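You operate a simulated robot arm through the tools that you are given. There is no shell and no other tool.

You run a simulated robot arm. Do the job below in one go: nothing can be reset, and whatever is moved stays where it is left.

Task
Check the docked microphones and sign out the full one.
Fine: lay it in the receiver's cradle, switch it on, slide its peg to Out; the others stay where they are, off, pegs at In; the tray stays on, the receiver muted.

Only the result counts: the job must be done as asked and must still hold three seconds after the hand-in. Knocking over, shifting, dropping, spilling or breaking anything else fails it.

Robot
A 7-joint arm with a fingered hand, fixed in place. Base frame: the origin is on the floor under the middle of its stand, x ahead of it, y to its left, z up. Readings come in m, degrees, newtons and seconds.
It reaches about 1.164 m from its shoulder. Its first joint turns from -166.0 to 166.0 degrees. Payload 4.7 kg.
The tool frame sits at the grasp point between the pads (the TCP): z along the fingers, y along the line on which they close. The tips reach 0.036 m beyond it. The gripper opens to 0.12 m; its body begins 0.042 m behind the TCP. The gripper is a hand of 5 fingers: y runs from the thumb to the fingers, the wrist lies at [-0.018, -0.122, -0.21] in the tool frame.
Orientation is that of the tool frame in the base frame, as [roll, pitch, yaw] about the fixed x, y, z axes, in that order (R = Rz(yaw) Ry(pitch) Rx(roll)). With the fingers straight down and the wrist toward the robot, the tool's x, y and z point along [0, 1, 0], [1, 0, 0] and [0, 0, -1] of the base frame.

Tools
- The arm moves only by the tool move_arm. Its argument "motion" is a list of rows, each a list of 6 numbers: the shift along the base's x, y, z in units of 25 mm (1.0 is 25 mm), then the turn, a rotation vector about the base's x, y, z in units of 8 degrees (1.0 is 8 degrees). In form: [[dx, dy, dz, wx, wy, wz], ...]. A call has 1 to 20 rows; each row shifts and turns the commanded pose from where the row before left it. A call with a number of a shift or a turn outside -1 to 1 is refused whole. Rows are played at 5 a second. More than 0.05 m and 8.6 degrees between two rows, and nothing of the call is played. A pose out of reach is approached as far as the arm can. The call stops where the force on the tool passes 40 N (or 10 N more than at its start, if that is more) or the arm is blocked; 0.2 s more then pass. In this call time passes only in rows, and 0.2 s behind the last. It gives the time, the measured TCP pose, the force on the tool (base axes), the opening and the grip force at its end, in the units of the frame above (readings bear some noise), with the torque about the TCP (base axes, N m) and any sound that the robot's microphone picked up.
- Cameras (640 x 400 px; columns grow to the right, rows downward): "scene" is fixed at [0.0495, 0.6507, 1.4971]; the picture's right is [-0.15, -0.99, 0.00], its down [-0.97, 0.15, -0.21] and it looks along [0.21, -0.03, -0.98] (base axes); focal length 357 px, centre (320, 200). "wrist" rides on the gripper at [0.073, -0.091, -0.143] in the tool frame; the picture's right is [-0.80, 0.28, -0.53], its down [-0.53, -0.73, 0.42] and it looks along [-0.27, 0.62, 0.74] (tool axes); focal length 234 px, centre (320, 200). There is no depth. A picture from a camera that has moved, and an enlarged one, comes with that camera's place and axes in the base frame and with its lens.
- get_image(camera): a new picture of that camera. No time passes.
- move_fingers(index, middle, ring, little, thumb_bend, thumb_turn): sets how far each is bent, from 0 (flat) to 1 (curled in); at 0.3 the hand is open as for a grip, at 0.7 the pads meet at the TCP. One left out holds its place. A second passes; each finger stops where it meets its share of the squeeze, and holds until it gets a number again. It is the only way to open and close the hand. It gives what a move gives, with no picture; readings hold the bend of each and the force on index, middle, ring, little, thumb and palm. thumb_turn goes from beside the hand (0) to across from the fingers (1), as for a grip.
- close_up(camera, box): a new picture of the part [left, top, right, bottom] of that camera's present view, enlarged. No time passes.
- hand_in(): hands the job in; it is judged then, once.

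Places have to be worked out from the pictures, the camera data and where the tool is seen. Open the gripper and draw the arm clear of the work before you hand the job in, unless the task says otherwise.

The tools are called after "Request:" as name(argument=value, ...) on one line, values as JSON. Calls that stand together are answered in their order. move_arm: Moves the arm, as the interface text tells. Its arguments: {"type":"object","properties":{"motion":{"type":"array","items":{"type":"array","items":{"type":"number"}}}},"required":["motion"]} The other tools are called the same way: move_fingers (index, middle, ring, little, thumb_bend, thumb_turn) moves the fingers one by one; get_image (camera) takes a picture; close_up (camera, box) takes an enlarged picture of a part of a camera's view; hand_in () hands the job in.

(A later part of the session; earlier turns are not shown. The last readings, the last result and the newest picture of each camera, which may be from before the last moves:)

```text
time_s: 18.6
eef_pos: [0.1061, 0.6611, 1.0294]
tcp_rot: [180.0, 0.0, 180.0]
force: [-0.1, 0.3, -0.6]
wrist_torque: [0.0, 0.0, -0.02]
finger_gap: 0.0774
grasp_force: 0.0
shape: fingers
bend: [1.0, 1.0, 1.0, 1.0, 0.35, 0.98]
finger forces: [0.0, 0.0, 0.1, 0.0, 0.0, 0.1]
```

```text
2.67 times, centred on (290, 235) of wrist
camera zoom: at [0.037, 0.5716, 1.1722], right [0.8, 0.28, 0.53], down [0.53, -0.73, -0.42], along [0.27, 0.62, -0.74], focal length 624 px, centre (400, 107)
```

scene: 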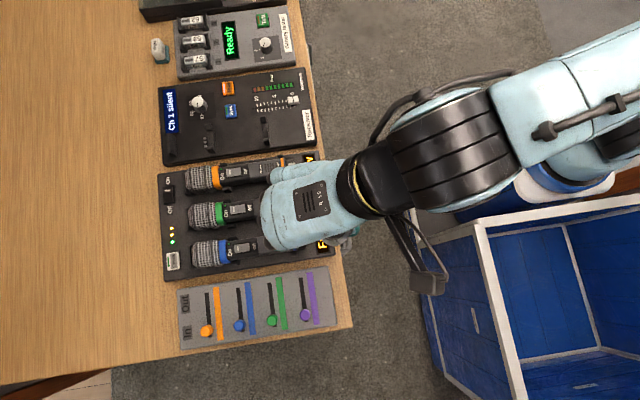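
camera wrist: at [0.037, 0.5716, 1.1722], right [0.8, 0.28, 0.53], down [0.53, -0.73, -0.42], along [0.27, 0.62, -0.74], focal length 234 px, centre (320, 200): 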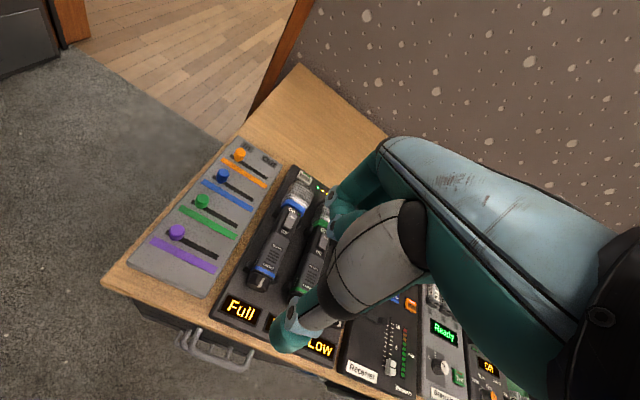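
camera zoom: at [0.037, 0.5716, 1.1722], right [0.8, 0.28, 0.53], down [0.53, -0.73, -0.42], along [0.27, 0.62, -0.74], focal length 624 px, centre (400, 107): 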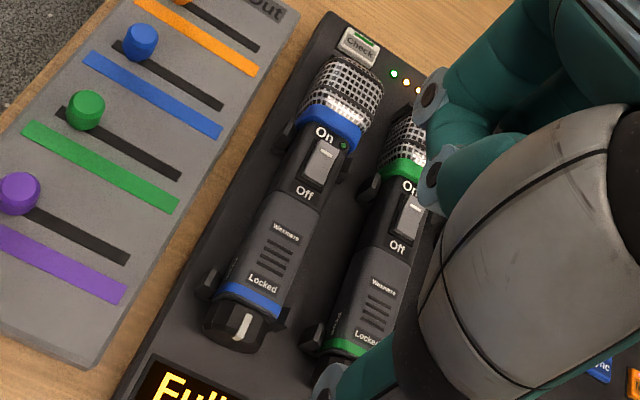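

Green's first letter isn't an F-shape I can fully read, but blue clearly reads Full. Before moving anything I'll test blue's rocker: bring the thumb above its On end (about 0.127, 0.797, 0.807).

Request:
move_arm(motion=[[0, 1, 0, 0, 0, 0], [0, 1, -0.2, 0, 0, 0], [0, 1, -0.3, 0, 0, 0], [0, 1, -0.4, 0, 0, 0], [0, 1, -0.5, 0, 0, 0], [0, 1, -0.6, 0, 0, 0], [0, 1, -0.6, 0, 0, 0], [0.12, 1, -0.6, 0, 0, 0], [0, 0.1, -1, 0, 0, 0], [0, 0, -1, 0, 0, 0]])

Request:
get_image(camera="wrist")

Request:
close_up(camera="scene", box=[150, 145, 350, 285])

```text
time_s: 20.8
eef_pos: [0.1115, 0.8635, 0.9012]
tcp_rot: [-180.0, 0.0, 180.0]
force: [-0.2, 0.3, -0.3]
wrist_torque: [-0.04, 0.0, 0.0]
finger_gap: 0.0773
grasp_force: 0.1
shape: fingers
bend: [1.0, 1.0, 1.0, 1.0, 0.35, 0.98]
finger forces: [0.0, 0.0, 0.0, 0.1, 0.0, 0.0]
```

```text
taken
camera wrist: at [0.0412, 0.7747, 1.0451], right [0.8, 0.28, 0.53], down [0.53, -0.73, -0.42], along [0.27, 0.62, -0.74], focal length 234 px, centre (320, 200)
```

wrist: 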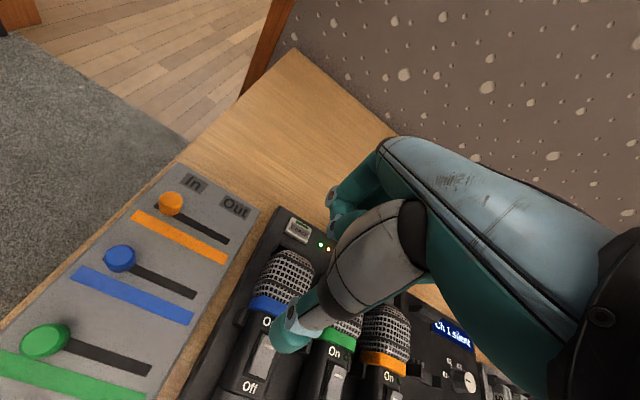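

```text
2.86 times, centred on (250, 215) of scene
camera zoom: at [0.0495, 0.6507, 1.4971], right [-0.15, -0.99, 0.0], down [-0.97, 0.15, -0.21], along [0.21, -0.03, -0.98], focal length 1020 px, centre (520, 157)
```

zoom: 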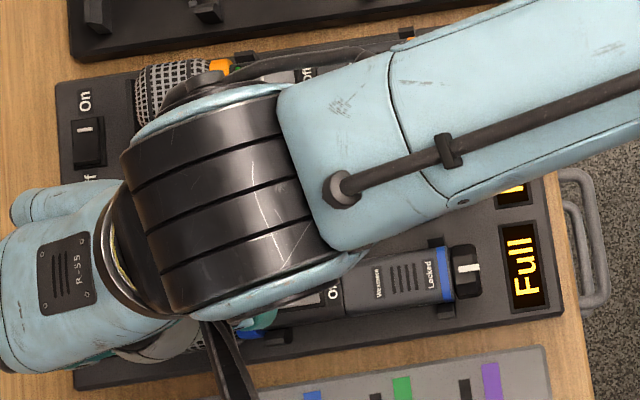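

Request:
close_up(camera="wrist", box=[200, 280, 380, 400])

```text
3.33 times, centred on (290, 340) of wrist
camera zoom: at [0.0412, 0.7747, 1.0451], right [0.8, 0.28, 0.53], down [0.53, -0.73, -0.42], along [0.27, 0.62, -0.74], focal length 781 px, centre (420, -267)
```

zoom: 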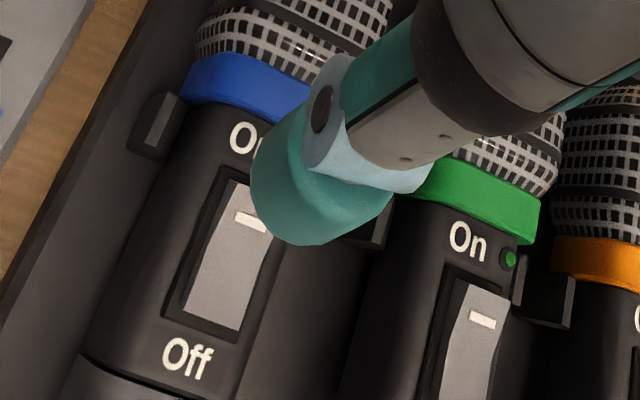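

The thumb tip is plumb over the rocker's On mark (about 0.130, 0.795). I'll lower onto it gently.

Request:
move_arm(motion=[[0, 0.04, -0.5, 0, 0, 0], [0, 0, -0.4, 0, 0, 0], [0, 0, -0.2, 0, 0, 0]])

Request:
close_up(camera="wrist", box=[200, 280, 380, 400])

```text
time_s: 21.6
eef_pos: [0.112, 0.8641, 0.8721]
tcp_rot: [179.9, 0.0, 180.0]
force: [-0.5, 0.2, -0.5]
wrist_torque: [-0.02, -0.03, 0.02]
finger_gap: 0.0773
grasp_force: 0.0
shape: fingers
bend: [1.0, 1.0, 1.0, 1.0, 0.35, 0.98]
finger forces: [0.0, 0.1, 0.0, 0.1, 0.0, 0.1]
```

```text
3.33 times, centred on (290, 340) of wrist
camera zoom: at [0.0417, 0.7744, 1.0166], right [0.8, 0.28, 0.53], down [0.53, -0.73, -0.42], along [0.27, 0.62, -0.74], focal length 781 px, centre (420, -267)
```

zoom: 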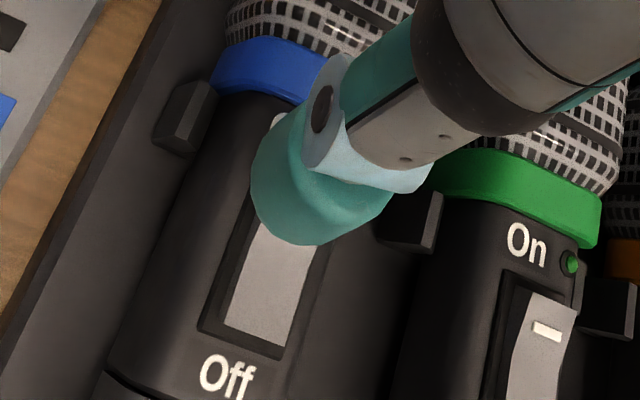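

The thumb now covers the On end of the rocker; continuing down in small steps.

Request:
move_arm(motion=[[-0.05, 0, -0.15, 0, 0, 0], [0, 0, -0.15, 0, 0, 0], [0, 0, -0.1, 0, 0, 0]])

Request:
close_up(camera="wrist", box=[200, 280, 380, 400])

```text
time_s: 22.4
eef_pos: [0.1106, 0.8652, 0.8619]
tcp_rot: [179.9, 0.0, -180.0]
force: [-0.2, 0.2, 0.6]
wrist_torque: [-0.02, -0.02, -0.03]
finger_gap: 0.0773
grasp_force: 0.0
shape: fingers
bend: [1.0, 1.0, 1.0, 1.0, 0.35, 0.98]
finger forces: [0.1, 0.0, 0.0, 0.0, 0.0, 0.0]
```

```text
3.33 times, centred on (290, 340) of wrist
camera zoom: at [0.0401, 0.7753, 1.0048], right [0.8, 0.28, 0.53], down [0.53, -0.73, -0.42], along [0.27, 0.62, -0.74], focal length 781 px, centre (420, -267)
```

zoom: 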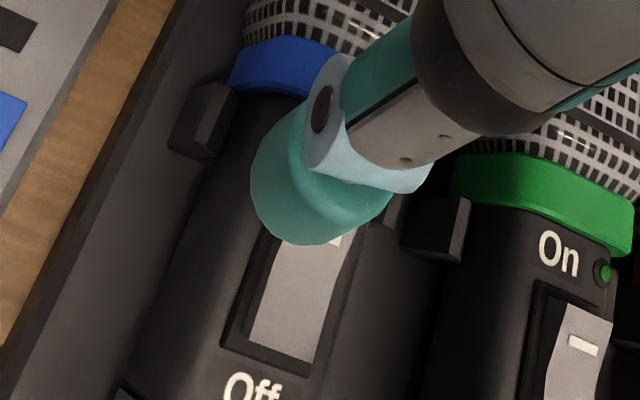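

The thumb sits slightly toward -x of the mark; I'll nudge +3 mm in x and +3 mm in y, then continue pressing.

Request:
move_arm(motion=[[0.12, 0.1, 0, 0, 0, 0], [0, 0, -0.12, 0, 0, 0], [0, 0, -0.1, 0, 0, 0]])

Request:
close_up(camera="wrist", box=[200, 280, 380, 400])

```text
time_s: 23.2
eef_pos: [0.1137, 0.8676, 0.8564]
tcp_rot: [-180.0, -0.1, -179.9]
force: [0.5, 0.2, 1.9]
wrist_torque: [-0.08, 0.02, -0.01]
finger_gap: 0.0771
grasp_force: 0.4
shape: fingers
bend: [1.0, 1.0, 1.0, 1.0, 0.35, 0.98]
finger forces: [0.1, 0.0, 0.1, 0.0, 1.9, 0.0]
```

```text
3.33 times, centred on (290, 340) of wrist
camera zoom: at [0.0429, 0.7779, 0.9997], right [0.8, 0.28, 0.53], down [0.53, -0.73, -0.42], along [0.27, 0.62, -0.74], focal length 781 px, centre (420, -267)
```

zoom: 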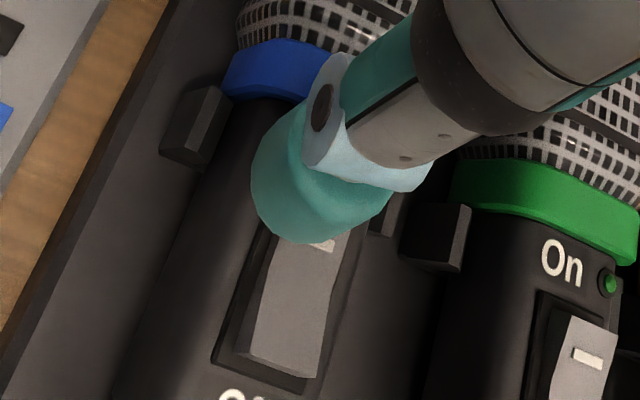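

Contact: the thumb feels 1.9 N and the rocker's Off end seems to be rising. I'll press slightly more.

Request:
move_arm(motion=[[0, 0, -0.1, 0, 0, 0], [0, 0, -0.06, 0, 0, 0]])

Request:
close_up(camera="wrist", box=[200, 280, 380, 400])

```text
time_s: 23.8
eef_pos: [0.1131, 0.8703, 0.8567]
tcp_rot: [179.7, -0.1, 179.9]
force: [-1.5, 4.5, 18.2]
wrist_torque: [-1.11, 0.0, -0.12]
finger_gap: 0.0778
grasp_force: 9.7
shape: fingers
bend: [1.0, 1.0, 1.0, 1.0, 0.34, 0.98]
finger forces: [0.0, 0.0, 0.0, 0.0, 18.6, 0.0]
```

```text
3.33 times, centred on (290, 340) of wrist
camera zoom: at [0.0426, 0.7786, 0.9987], right [0.8, 0.28, 0.53], down [0.53, -0.73, -0.43], along [0.27, 0.62, -0.73], focal length 781 px, centre (420, -267)
```

zoom: 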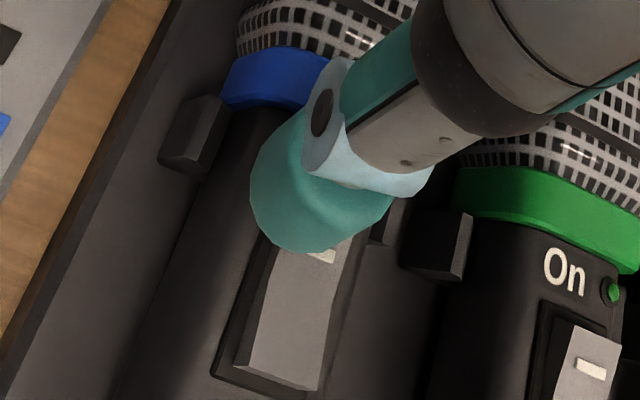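

The force jumped to 18 N with no travel and no click, so the rocker is either locked or already at its stop. I'll lift off and look.

Request:
move_arm(motion=[[0, 0, 0.3, 0, 0, 0], [0, 0, 0.8, 0, 0, 0], [0, 0, 1, 0, 0, 0], [0, 0.3, 1, 0, 0, 0]])

Request:
close_up(camera="wrist", box=[180, 240, 400, 400])

```text
time_s: 24.8
eef_pos: [0.1138, 0.8747, 0.9283]
tcp_rot: [-179.9, 0.0, -180.0]
force: [0.1, 0.6, -0.4]
wrist_torque: [-0.02, 0.05, 0.01]
finger_gap: 0.0772
grasp_force: 0.0
shape: fingers
bend: [1.0, 1.0, 1.0, 1.0, 0.35, 0.98]
finger forces: [0.0, 0.0, 0.0, 0.1, 0.0, 0.0]
```

```text
2.50 times, centred on (290, 320) of wrist
camera zoom: at [0.043, 0.7852, 1.073], right [0.8, 0.28, 0.52], down [0.53, -0.73, -0.42], along [0.27, 0.62, -0.74], focal length 585 px, centre (395, -100)
```

zoom: 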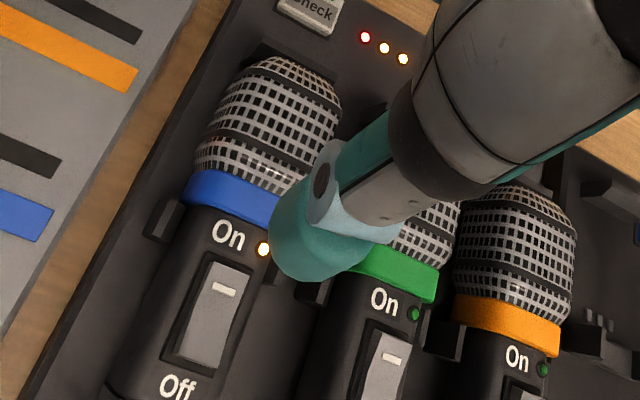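

The blue mic's LED is now lit amber and the tray's nearest LED turned red, so something switched. I'll zoom in to compare rockers and LEDs.

Request:
close_up(camera="wrist", box=[230, 320, 350, 400])

Request:
close_up(camera="wrist", box=[270, 230, 370, 290])

Request:
close_up(camera="scene", box=[150, 145, 350, 285])

```text
5.00 times, centred on (290, 360) of wrist
camera zoom: at [0.043, 0.7852, 1.073], right [0.8, 0.28, 0.52], down [0.53, -0.73, -0.42], along [0.27, 0.62, -0.74], focal length 1171 px, centre (470, -600)
```

zoom: 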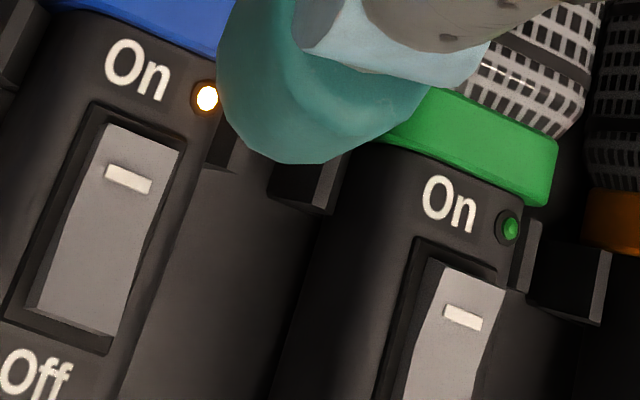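

```text
6.40 times, centred on (320, 260) of wrist
camera zoom: at [0.043, 0.7852, 1.073], right [0.8, 0.28, 0.52], down [0.53, -0.73, -0.42], along [0.27, 0.62, -0.74], focal length 1499 px, centre (320, -184)
```

zoom: 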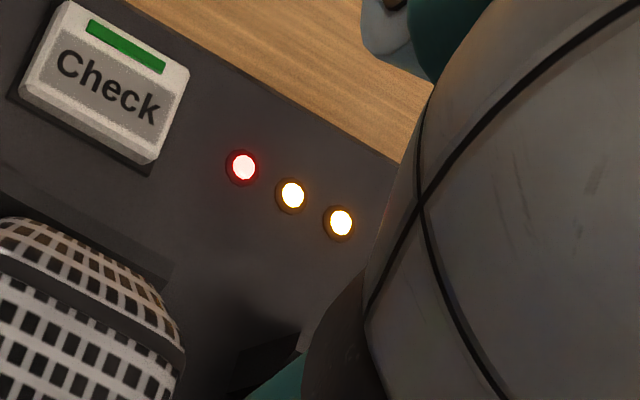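

```text
2.86 times, centred on (250, 215) of scene
camera zoom: at [0.0495, 0.6507, 1.4971], right [-0.15, -0.99, 0.0], down [-0.97, 0.15, -0.21], along [0.21, -0.03, -0.98], focal length 1020 px, centre (520, 157)
```

zoom: 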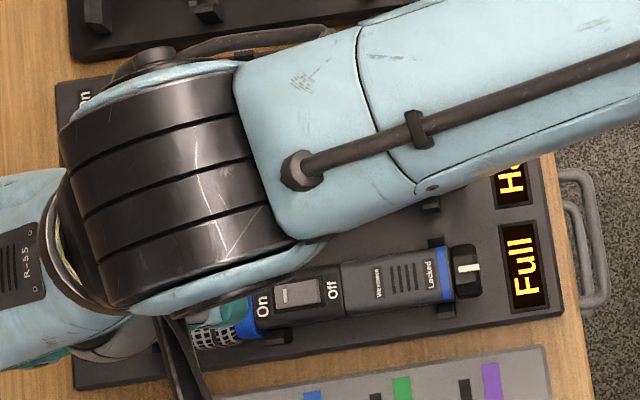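

Green reads "Ha…" (Half), so blue is the only full mic, and its rocker is now pressed to On with its LED lit — the switch is not locked. Next I'll raise, turn the hand back to yaw 90 (closing across the mic), and set the fingers part-closed so they fit between the mics.

Request:
move_arm(motion=[[0, 0, 1, 0, 0, -0.9], [0, -0.4, 1, 0, 0, -0.95], [0, -0.5, 1, 0, 0, -0.95], [0, -0.5, 0.3, 0, 0, -0.95], [0, -0.5, 0, 0, 0, -0.95], [0, -0.5, 0, 0, 0, -0.95], [0, -0.5, 0, 0, 0, -0.95], [0, -0.5, 0, 0, 0, -0.95], [0, -0.5, 0, 0, 0, -0.95], [0, 0, 0, 0, 0, -0.95], [0, 0, 0, 0, 0, -0.95], [0, 0, 0, 0, 0, -0.85]])

Request:
move_fingers(index=0.5, middle=0.5, ring=0.5, little=0.5, thumb_bend=0.45, thumb_turn=1)

Request:
get_image(camera="scene")

Request:
get_image(camera="wrist")

```text
time_s: 27.4
eef_pos: [0.1134, 0.7777, 1.0135]
tcp_rot: [-180.0, -0.1, 89.8]
force: [-0.1, -0.8, 0.6]
wrist_torque: [0.01, 0.01, 0.02]
finger_gap: 0.0772
grasp_force: 0.1
shape: fingers
bend: [1.0, 1.0, 1.0, 1.0, 0.35, 0.98]
finger forces: [0.1, 0.0, 0.0, 0.0, 0.0, 0.1]
```

```text
time_s: 28.4
eef_pos: [0.1142, 0.7781, 1.013]
tcp_rot: [-180.0, 0.1, 89.9]
force: [-0.3, 0.1, -0.6]
wrist_torque: [0.02, 0.01, -0.04]
finger_gap: 0.0708
grasp_force: 0.0
shape: fingers
bend: [0.5, 0.5, 0.5, 0.5, 0.45, 0.99]
finger forces: [0.1, 0.0, 0.1, 0.0, 0.0, 0.0]
```

```text
taken
```

scene: 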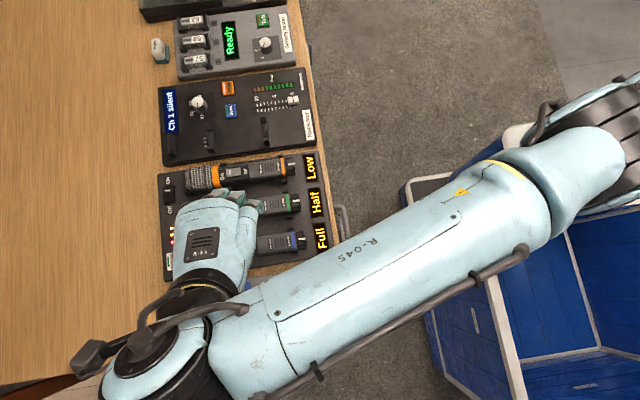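

```text
taken
camera wrist: at [0.0242, 0.8517, 1.1563], right [0.28, -0.8, 0.53], down [-0.73, -0.53, -0.42], along [0.62, -0.27, -0.74], focal length 234 px, centre (320, 200)
```

wrist: 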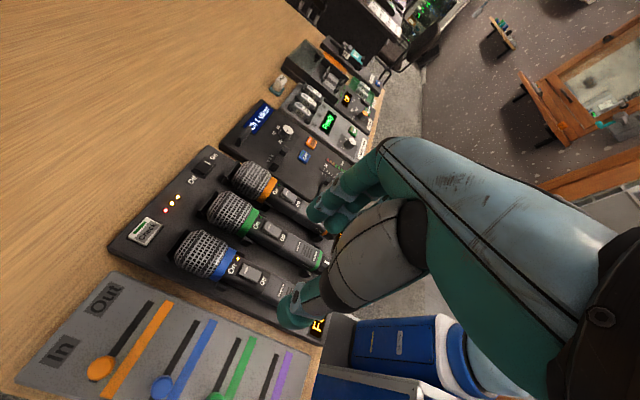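

The displays read Low, Half, Full, confirming blue. I'll zoom on the fingers to judge their spread and position.

Request:
close_up(camera="wrist", box=[220, 130, 440, 350])

Request:
close_up(camera="scene", box=[150, 170, 330, 290])

```text
1.82 times, centred on (330, 240) of wrist
camera zoom: at [0.0242, 0.8517, 1.1563], right [0.28, -0.8, 0.53], down [-0.73, -0.53, -0.42], along [0.62, -0.27, -0.74], focal length 426 px, centre (302, 127)
```

zoom: 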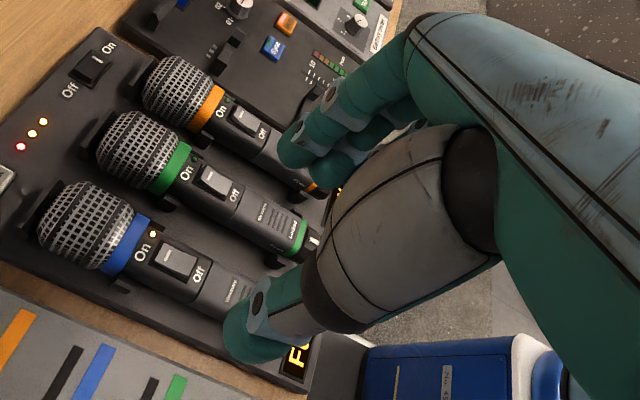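

```text
3.33 times, centred on (240, 230) of scene
camera zoom: at [0.0495, 0.6507, 1.4971], right [-0.15, -0.99, 0.0], down [-0.97, 0.15, -0.21], along [0.21, -0.03, -0.98], focal length 1190 px, centre (587, 100)
```

zoom: 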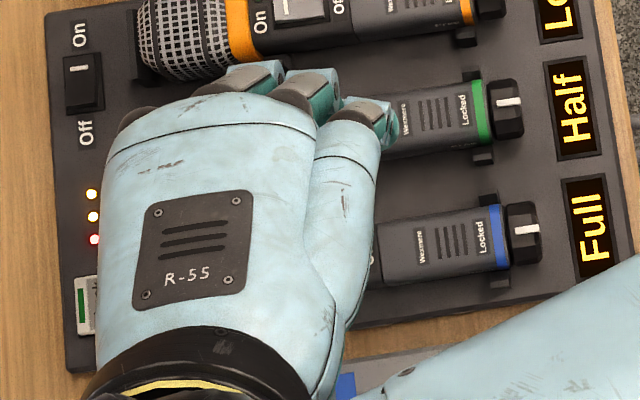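

Blue is confirmed full. I judge the knuckles spaced about 26 mm, so only three fingers fit between the mic's brackets; I'll keep the little finger straight out of the way, set the others at 0.53, and hover over the blue mic.

Request:
move_fingers(index=0.53, middle=0.53, ring=0.53, little=0, thumb_bend=0.42, thumb_turn=1)

Request:
move_arm(motion=[[0.28, -0.05, -0.7, 0, 0, 0], [0.27, 0, -0.8, 0, 0, 0], [0, 0, -1, 0, 0, 0], [0, 0, -1, 0, 0, 0], [0, 0, -1, 0, 0, 0]])

Request:
get_image(camera="wrist")

Request:
close_up(camera="wrist", box=[220, 130, 440, 350])

Request:
close_up(camera="scene", box=[150, 170, 330, 290])

```text
time_s: 29.4
eef_pos: [0.1142, 0.7786, 1.0129]
tcp_rot: [-179.9, 0.0, 90.1]
force: [0.1, 0.6, 0.2]
wrist_torque: [-0.02, 0.02, -0.01]
finger_gap: 0.0703
grasp_force: 0.0
shape: fingers
bend: [0.53, 0.53, 0.53, 0.0, 0.42, 0.99]
finger forces: [0.0, 0.0, 0.1, 0.0, 0.0, 0.0]
```

```text
time_s: 30.6
eef_pos: [0.128, 0.7743, 0.901]
tcp_rot: [-180.0, -0.2, 90.0]
force: [-0.8, -0.8, 1.3]
wrist_torque: [0.03, 0.01, 0.0]
finger_gap: 0.0705
grasp_force: 0.1
shape: fingers
bend: [0.53, 0.53, 0.53, 0.0, 0.42, 0.99]
finger forces: [0.1, 0.0, 0.0, 0.1, 0.0, 0.0]
```

```text
taken
camera wrist: at [0.0388, 0.8479, 1.0438], right [0.28, -0.8, 0.52], down [-0.73, -0.53, -0.42], along [0.62, -0.27, -0.74], focal length 234 px, centre (320, 200)
```

wrist: 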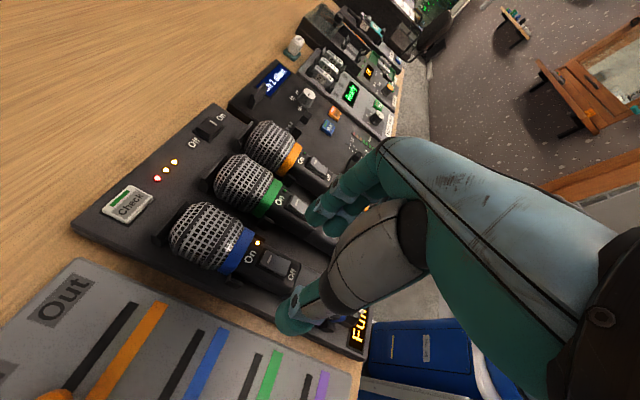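

```text
1.82 times, centred on (330, 240) of wrist
camera zoom: at [0.0388, 0.8479, 1.0438], right [0.28, -0.8, 0.52], down [-0.73, -0.53, -0.42], along [0.62, -0.27, -0.74], focal length 426 px, centre (302, 127)
```

zoom: 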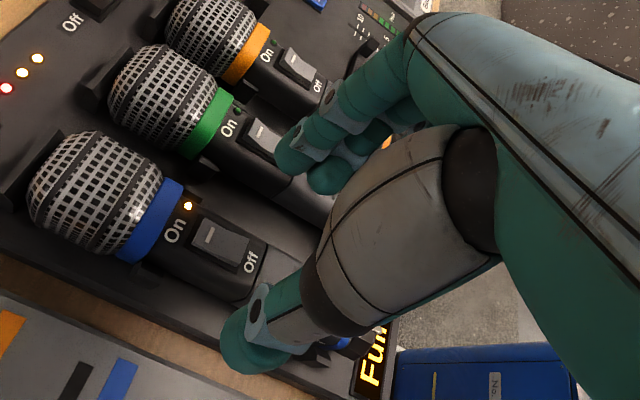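

```text
3.33 times, centred on (240, 230) of scene
camera zoom: at [0.0495, 0.6507, 1.4971], right [-0.15, -0.99, 0.0], down [-0.97, 0.15, -0.21], along [0.21, -0.03, -0.98], focal length 1190 px, centre (587, 100)
```

zoom: 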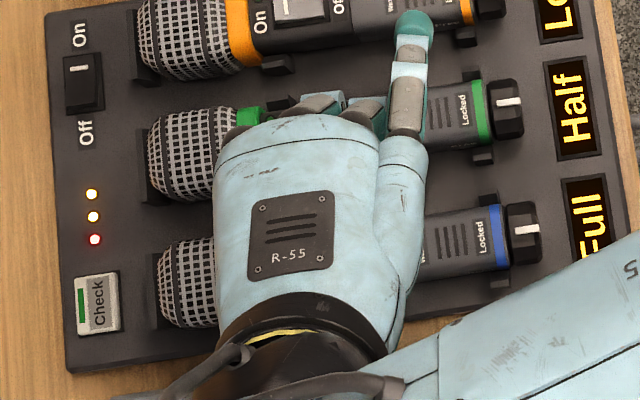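

The index tip should drop into the gap between blue and green; I'll zoom tightly on that gap to verify clearances before lowering.

Request:
close_up(camera="wrist", box=[240, 170, 360, 270])

Request:
close_up(camera="wrist", box=[220, 230, 380, 350])

```text
4.00 times, centred on (300, 220) of wrist
camera zoom: at [0.0388, 0.8479, 1.0438], right [0.28, -0.8, 0.52], down [-0.73, -0.53, -0.42], along [0.62, -0.27, -0.74], focal length 937 px, centre (400, 120)
```

zoom: 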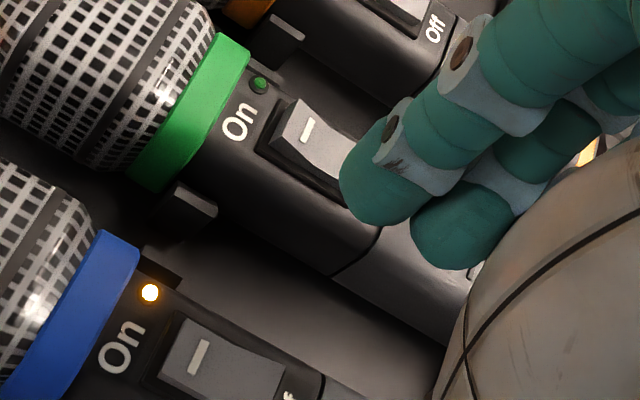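

```text
3.33 times, centred on (300, 290) of wrist
camera zoom: at [0.0388, 0.8479, 1.0438], right [0.28, -0.8, 0.52], down [-0.73, -0.53, -0.42], along [0.62, -0.27, -0.74], focal length 781 px, centre (387, -100)
```

zoom: 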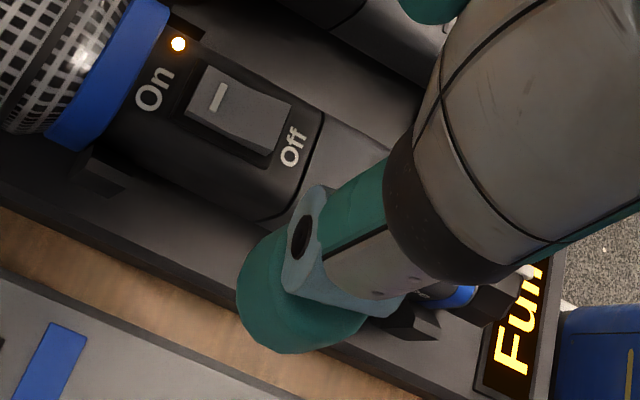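

The gap between the mics runs from about x=0.149 to 0.185, and the fingertips (at about 0.165) are centred on it; the thumb is clear outside the tray edge. I'll lower part way and look again.

Request:
move_arm(motion=[[0, 0.05, -0.7, 0, 0, 0], [0, 0, -0.7, 0, 0, 0], [0, 0, -0.6, 0, 0, 0]])

Request:
close_up(camera="wrist", box=[240, 170, 360, 270])

Request:
close_up(camera="wrist", box=[220, 230, 380, 350])

Request:
close_up(camera="scene", box=[150, 140, 330, 290])

```text
time_s: 31.4
eef_pos: [0.127, 0.7771, 0.8492]
tcp_rot: [-180.0, 0.1, 90.0]
force: [1.0, 0.4, 0.2]
wrist_torque: [0.01, 0.02, 0.02]
finger_gap: 0.0704
grasp_force: 0.0
shape: fingers
bend: [0.53, 0.53, 0.53, 0.0, 0.42, 0.99]
finger forces: [0.0, 0.1, 0.0, 0.0, 0.0, 0.1]
```

```text
4.00 times, centred on (300, 220) of wrist
camera zoom: at [0.0379, 0.8503, 0.9935], right [0.28, -0.8, 0.52], down [-0.73, -0.53, -0.42], along [0.62, -0.27, -0.74], focal length 937 px, centre (400, 120)
```

zoom: 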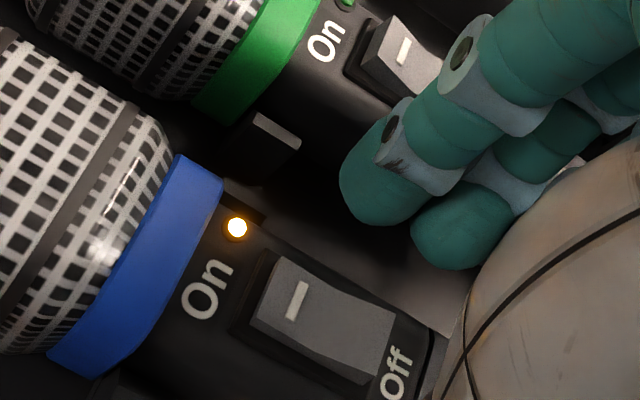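

```text
3.33 times, centred on (300, 290) of wrist
camera zoom: at [0.0379, 0.8503, 0.9935], right [0.28, -0.8, 0.52], down [-0.73, -0.53, -0.42], along [0.62, -0.27, -0.74], focal length 781 px, centre (387, -100)
```

zoom: 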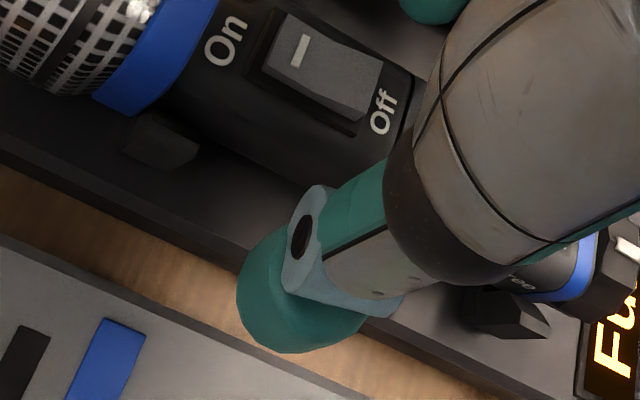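

```text
2.67 times, centred on (240, 215) of scene
camera zoom: at [0.0495, 0.6507, 1.4971], right [-0.15, -0.99, 0.0], down [-0.97, 0.15, -0.21], along [0.21, -0.03, -0.98], focal length 952 px, centre (533, 160)
```

zoom: 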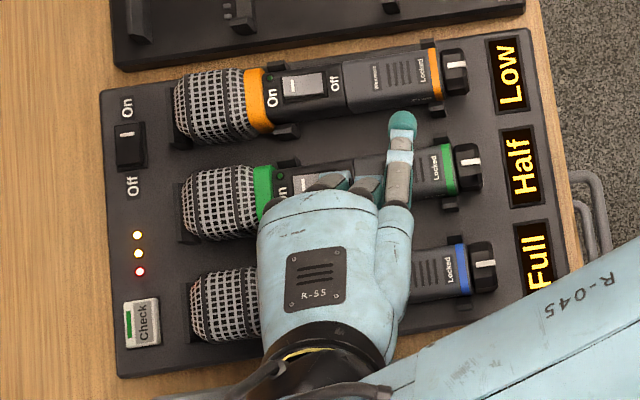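

Clearances look good on both sides. I'll lower the remaining 27 mm in small steps.

Request:
move_arm(motion=[[0.03, 0, -0.4, 0, 0, 0], [0, 0, -0.4, 0, 0, 0], [0, 0, -0.25, 0, 0, 0]])

Request:
close_up(camera="wrist", box=[240, 170, 360, 270])

Request:
close_up(camera="wrist", box=[220, 230, 380, 350])

Request:
close_up(camera="scene", box=[150, 140, 330, 290])

```text
time_s: 32.2
eef_pos: [0.1261, 0.7769, 0.8244]
tcp_rot: [-180.0, -0.2, 90.1]
force: [-7.1, 0.0, 6.2]
wrist_torque: [-0.11, -0.25, -0.1]
finger_gap: 0.0702
grasp_force: 4.5
shape: fingers
bend: [0.53, 0.56, 0.53, 0.0, 0.42, 0.99]
finger forces: [0.0, 8.5, 0.1, 0.1, 0.0, 0.0]
```

```text
4.00 times, centred on (300, 220) of wrist
camera zoom: at [0.0367, 0.8512, 0.968], right [0.28, -0.8, 0.52], down [-0.73, -0.53, -0.42], along [0.62, -0.27, -0.74], focal length 937 px, centre (400, 120)
```

zoom: 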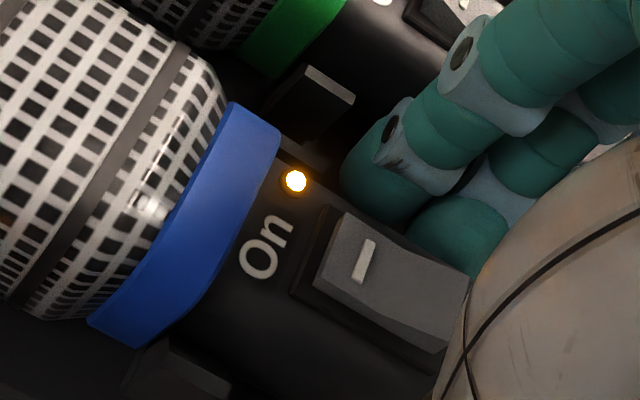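

```text
3.33 times, centred on (300, 290) of wrist
camera zoom: at [0.0367, 0.8512, 0.968], right [0.28, -0.8, 0.52], down [-0.73, -0.53, -0.42], along [0.62, -0.27, -0.74], focal length 781 px, centre (387, -100)
```

zoom: 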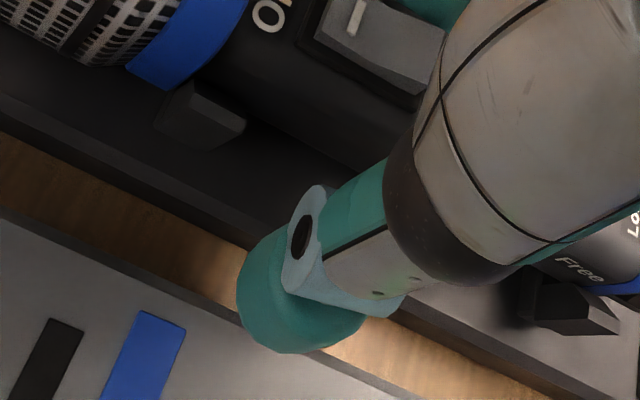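

```text
2.67 times, centred on (240, 215) of scene
camera zoom: at [0.0495, 0.6507, 1.4971], right [-0.15, -0.99, 0.0], down [-0.97, 0.15, -0.21], along [0.21, -0.03, -0.98], focal length 952 px, centre (533, 160)
```

zoom: 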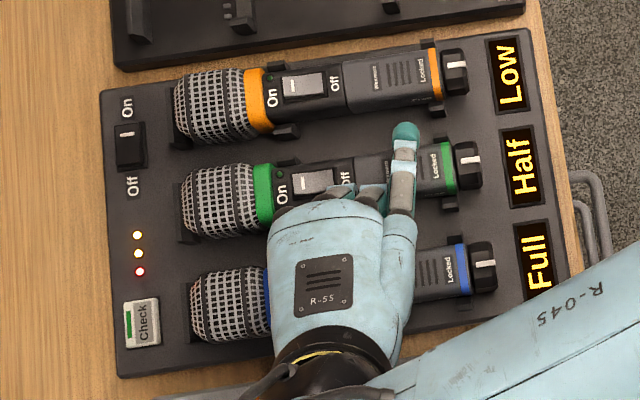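

The middle finger touched the green mic's flank (8.5 N pushing -x). I'll back up 12 mm, bend the middle finger more, and shift 4 mm toward -x before lowering again.

Request:
move_arm(motion=[[0, 0, 0.5, 0, 0, 0]])

Request:
move_fingers(index=0.53, middle=0.57, ring=0.55, thumb_bend=0.38)

Request:
close_up(camera="scene", box=[150, 140, 330, 290])

Request:
close_up(camera="wrist", box=[240, 170, 360, 270])

```text
time_s: 32.6
eef_pos: [0.1291, 0.7774, 0.8359]
tcp_rot: [-180.0, 0.1, 90.0]
force: [-1.7, -0.3, 0.7]
wrist_torque: [0.02, 0.03, -0.03]
finger_gap: 0.0705
grasp_force: 0.8
shape: fingers
bend: [0.53, 0.54, 0.53, 0.0, 0.42, 0.99]
finger forces: [0.0, 2.2, 0.1, 0.0, 0.0, 0.0]
```

```text
time_s: 33.6
eef_pos: [0.1279, 0.778, 0.8359]
tcp_rot: [-179.9, 0.0, 90.1]
force: [-0.3, 0.0, 0.2]
wrist_torque: [0.01, 0.01, -0.01]
finger_gap: 0.0761
grasp_force: 0.0
shape: fingers
bend: [0.53, 0.56, 0.55, 0.0, 0.38, 0.99]
finger forces: [0.1, 0.1, 0.1, 0.1, 0.0, 0.1]
```

```text
2.67 times, centred on (240, 215) of scene
camera zoom: at [0.0495, 0.6507, 1.4971], right [-0.15, -0.99, 0.0], down [-0.97, 0.15, -0.21], along [0.21, -0.03, -0.98], focal length 952 px, centre (533, 160)
```

zoom: 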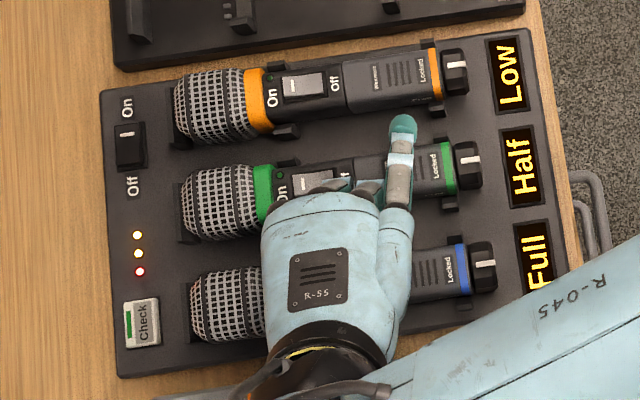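

```text
4.00 times, centred on (300, 220) of wrist
camera zoom: at [0.0391, 0.8516, 0.9799], right [0.28, -0.8, 0.53], down [-0.73, -0.53, -0.42], along [0.62, -0.27, -0.74], focal length 937 px, centre (400, 120)
```

zoom: 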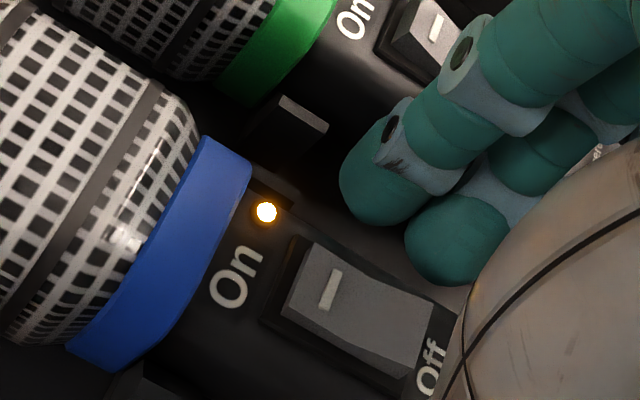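

No contact now. I'll shift 3 mm toward -x and lower again, watching the finger forces.

Request:
move_arm(motion=[[-0.12, 0, -0.1, 0, 0, 0], [0, 0, -0.2, 0, 0, 0], [0, 0, -0.1, 0, 0, 0]])

Request:
close_up(camera="wrist", box=[240, 170, 360, 270])

```text
time_s: 34.4
eef_pos: [0.1256, 0.7776, 0.826]
tcp_rot: [179.9, -0.1, 90.0]
force: [-1.3, 0.9, 1.6]
wrist_torque: [0.03, -0.06, -0.02]
finger_gap: 0.0761
grasp_force: 0.9
shape: fingers
bend: [0.53, 0.56, 0.55, 0.0, 0.38, 0.99]
finger forces: [0.0, 1.5, 0.0, 0.1, 0.0, 0.0]
```

```text
4.00 times, centred on (300, 220) of wrist
camera zoom: at [0.0365, 0.8511, 0.9695], right [0.28, -0.8, 0.53], down [-0.73, -0.53, -0.42], along [0.62, -0.27, -0.74], focal length 937 px, centre (400, 120)
```

zoom: 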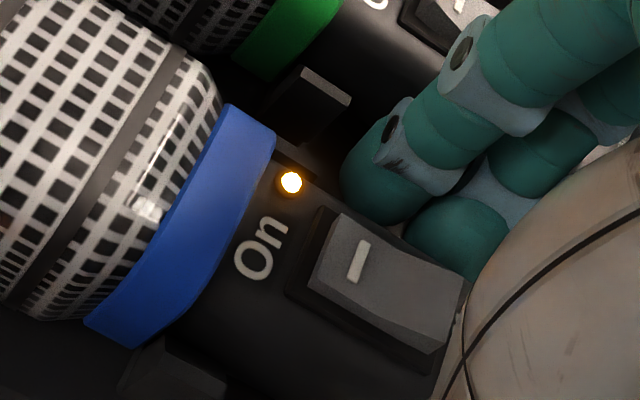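

Only a light 1.5 N touch on the middle finger. I'll bend it slightly more and go 5 mm lower so the pads reach the mic's widest line.

Request:
move_fingers(middle=0.59)

Request:
move_arm(motion=[[-0.06, 0, -0.1, 0, 0, 0], [0, 0, -0.1, 0, 0, 0]])

Request:
close_up(camera="wrist", box=[240, 170, 360, 270])

Request:
close_up(camera="wrist", box=[220, 230, 380, 350])

```text
time_s: 35.4
eef_pos: [0.1249, 0.7773, 0.8255]
tcp_rot: [180.0, 0.1, 89.9]
force: [0.1, 0.0, -1.1]
wrist_torque: [-0.02, -0.02, -0.01]
finger_gap: 0.0765
grasp_force: 0.0
shape: fingers
bend: [0.53, 0.59, 0.55, 0.0, 0.38, 0.99]
finger forces: [0.0, 0.1, 0.0, 0.0, 0.0, 0.0]
```

```text
time_s: 36.0
eef_pos: [0.1232, 0.7779, 0.82]
tcp_rot: [-180.0, 0.0, 90.0]
force: [0.6, -0.1, -0.1]
wrist_torque: [0.01, 0.0, 0.02]
finger_gap: 0.0763
grasp_force: 0.5
shape: fingers
bend: [0.53, 0.59, 0.55, 0.0, 0.38, 0.99]
finger forces: [0.1, 0.8, 0.1, 0.0, 0.0, 0.0]
```

```text
4.00 times, centred on (300, 220) of wrist
camera zoom: at [0.0342, 0.8514, 0.9639], right [0.28, -0.8, 0.53], down [-0.73, -0.53, -0.42], along [0.62, -0.27, -0.74], focal length 937 px, centre (400, 120)
```

zoom: 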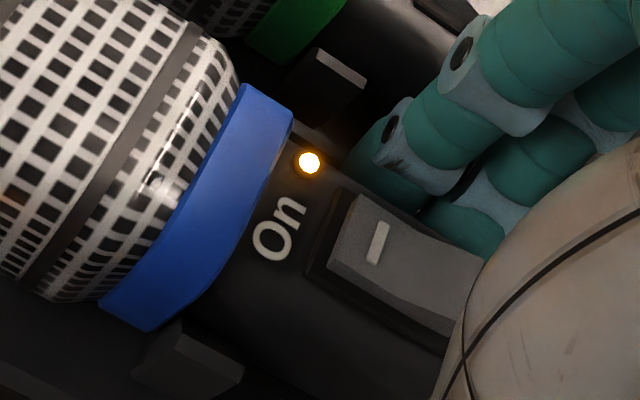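

```text
3.33 times, centred on (300, 290) of wrist
camera zoom: at [0.0342, 0.8514, 0.9639], right [0.28, -0.8, 0.53], down [-0.73, -0.53, -0.42], along [0.62, -0.27, -0.74], focal length 781 px, centre (387, -100)
```

zoom: 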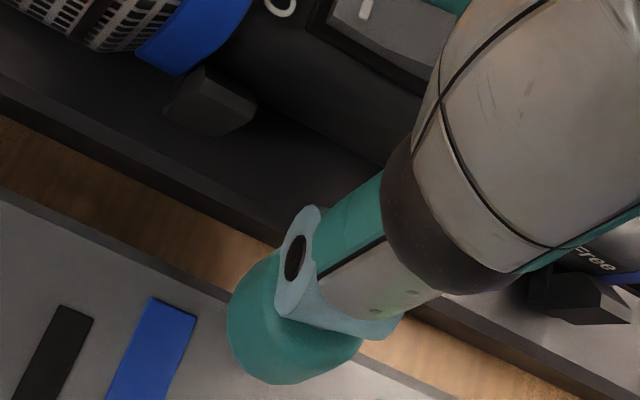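

Position is good (TCP 0.123, 0.778, 0.820) with no significant contact. I'll close the thumb and three fingers on the mic's body.

Request:
move_fingers(index=0.75, middle=0.75, ring=0.75, thumb_bend=0.75)

Request:
close_up(camera="wrist", box=[220, 150, 400, 320])

Request:
close_up(camera="scene", box=[150, 140, 330, 290])

```text
time_s: 37.0
eef_pos: [0.123, 0.7776, 0.8195]
tcp_rot: [179.9, 0.0, 90.0]
force: [18.7, -0.3, -5.4]
wrist_torque: [-0.04, -0.73, 0.47]
finger_gap: 0.034
grasp_force: 25.4
shape: fingers
bend: [0.6, 0.61, 0.61, 0.0, 0.62, 1.0]
finger forces: [11.5, 11.3, 12.0, 0.0, 16.1, 0.1]
```

```text
2.35 times, centred on (310, 235) of wrist
camera zoom: at [0.0349, 0.8515, 0.963], right [0.28, -0.8, 0.53], down [-0.73, -0.53, -0.42], along [0.62, -0.27, -0.74], focal length 551 px, centre (344, 118)
```

zoom: 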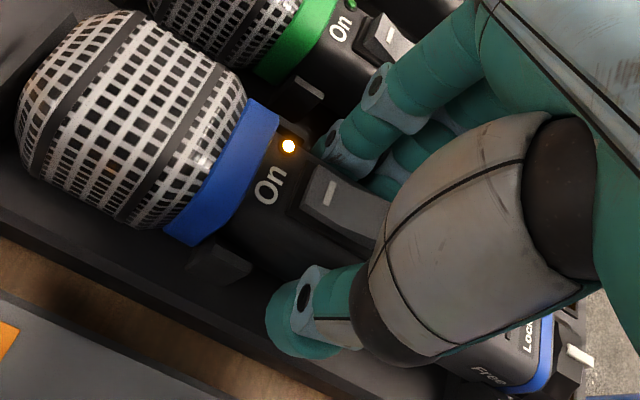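

```text
2.67 times, centred on (240, 215) of scene
camera zoom: at [0.0495, 0.6507, 1.4971], right [-0.15, -0.99, 0.0], down [-0.97, 0.15, -0.21], along [0.21, -0.03, -0.98], focal length 952 px, centre (533, 160)
```

zoom: 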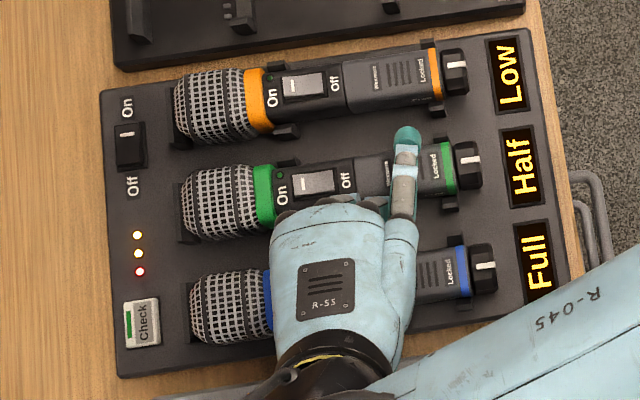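

The grip is firm (fingers about 11.5 N each, thumb 16 N) but the hand presses the mic sideways by 19 N. I'll shift a little in +x to balance before lifting.

Request:
move_arm(motion=[[0.08, 0, 0, 0, 0, 0]])

```text
time_s: 37.4
eef_pos: [0.1254, 0.7765, 0.8201]
tcp_rot: [-180.0, 0.0, 90.0]
force: [13.0, -0.2, -3.5]
wrist_torque: [0.03, -0.49, 0.39]
finger_gap: 0.0338
grasp_force: 24.0
shape: fingers
bend: [0.6, 0.61, 0.61, 0.0, 0.62, 1.0]
finger forces: [10.3, 9.9, 10.0, 0.1, 17.9, 0.0]
```

That helped (19 → 13 N). I'll shift a few more millimetres.

Request:
move_arm(motion=[[0.1, 0, 0, 0, 0, 0], [0.08, 0, 0, 0, 0, 0]])

```text
time_s: 38.0
eef_pos: [0.1279, 0.7784, 0.8211]
tcp_rot: [-180.0, 0.0, 90.0]
force: [2.2, -1.0, -4.1]
wrist_torque: [-0.04, -0.11, 0.24]
finger_gap: 0.034
grasp_force: 23.1
shape: fingers
bend: [0.61, 0.62, 0.63, 0.0, 0.61, 1.0]
finger forces: [8.4, 7.7, 8.0, 0.0, 22.1, 0.1]
```

The sideways load is now balanced (2 N). I'll lift 5 mm gently to check that the mic is not latched in the dock.

Request:
move_arm(motion=[[0, 0, 0.1, 0, 0, 0], [0, 0, 0.15, 0, 0, 0]])

Request:
close_up(camera="wrist", box=[220, 150, 400, 320])

Request:
close_up(camera="scene", box=[150, 140, 330, 290])

```text
time_s: 38.6
eef_pos: [0.1285, 0.7772, 0.8259]
tcp_rot: [-179.9, 0.1, 90.0]
force: [-0.6, -0.4, -4.7]
wrist_torque: [-0.04, 0.02, 0.25]
finger_gap: 0.0337
grasp_force: 22.4
shape: fingers
bend: [0.62, 0.63, 0.64, 0.0, 0.61, 1.0]
finger forces: [7.7, 7.2, 7.5, 0.1, 22.7, 0.1]
```

```text
2.35 times, centred on (310, 235) of wrist
camera zoom: at [0.0399, 0.8523, 0.9702], right [0.28, -0.8, 0.53], down [-0.73, -0.53, -0.42], along [0.62, -0.27, -0.74], focal length 551 px, centre (344, 118)
```

zoom: 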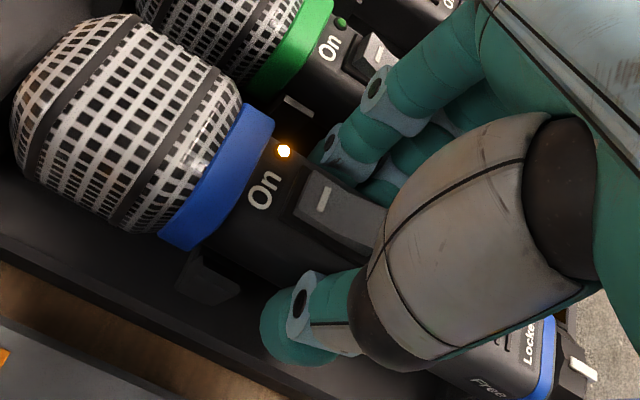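

```text
2.67 times, centred on (240, 215) of scene
camera zoom: at [0.0495, 0.6507, 1.4971], right [-0.15, -0.99, 0.0], down [-0.97, 0.15, -0.21], along [0.21, -0.03, -0.98], focal length 952 px, centre (533, 160)
```

zoom: 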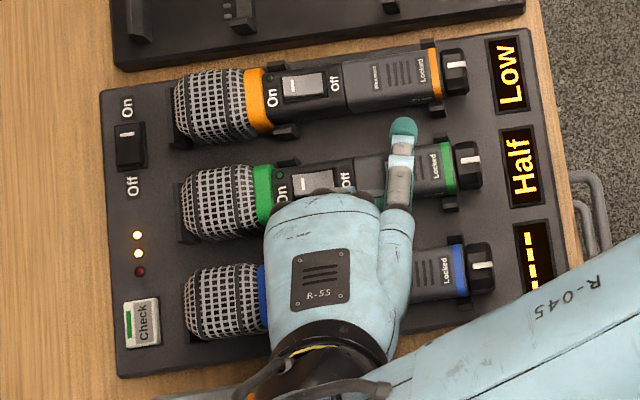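

The mic came free (dock LED dark, weight about 4.7 N), so it wasn't latched. I'll lift it 90 mm clear of the neighbours and look at the receiver's cradle from here.

Request:
move_arm(motion=[[0, 0, 0.5, 0, 0, 0], [0, 0, 0.8, 0, 0, 0], [0, 0, 0.9, 0, 0, 0], [0, 0, 0.9, 0, 0, 0], [0, 0, 0.5, 0, 0, 0]])

Request:
get_image(camera="wrist")

Request:
get_image(camera="scene")

Request:
close_up(camera="wrist", box=[200, 20, 420, 180])

```text
time_s: 39.8
eef_pos: [0.129, 0.7754, 0.9176]
tcp_rot: [-180.0, 0.0, 89.9]
force: [-0.4, -1.1, -3.8]
wrist_torque: [-0.07, 0.0, 0.0]
finger_gap: 0.034
grasp_force: 20.5
shape: fingers
bend: [0.62, 0.64, 0.66, 0.0, 0.61, 0.99]
finger forces: [9.7, 6.2, 4.7, 0.0, 20.6, 0.0]
```

```text
taken
camera wrist: at [0.0401, 0.8485, 1.0613], right [0.28, -0.8, 0.53], down [-0.73, -0.53, -0.42], along [0.62, -0.27, -0.74], focal length 234 px, centre (320, 200)
```

wrist: 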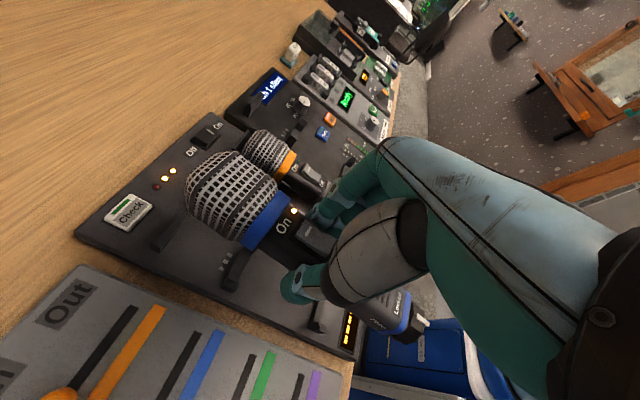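

```text
taken
```

scene: 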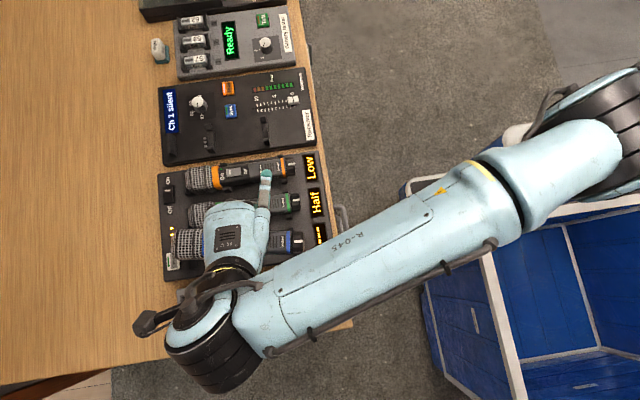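

```text
2.50 times, centred on (310, 100) of wrist
camera zoom: at [0.0401, 0.8485, 1.0613], right [0.28, -0.8, 0.53], down [-0.73, -0.53, -0.42], along [0.62, -0.27, -0.74], focal length 585 px, centre (345, 450)
```

zoom: 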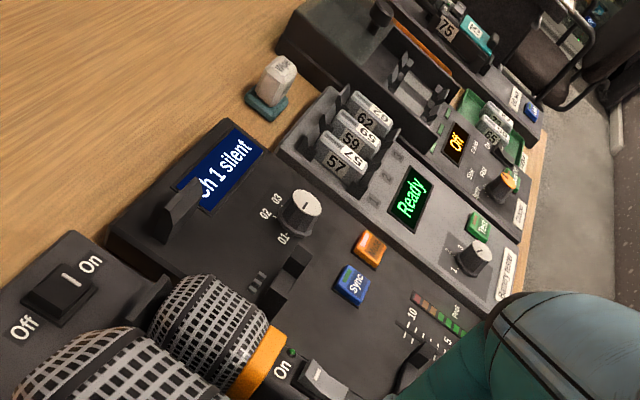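

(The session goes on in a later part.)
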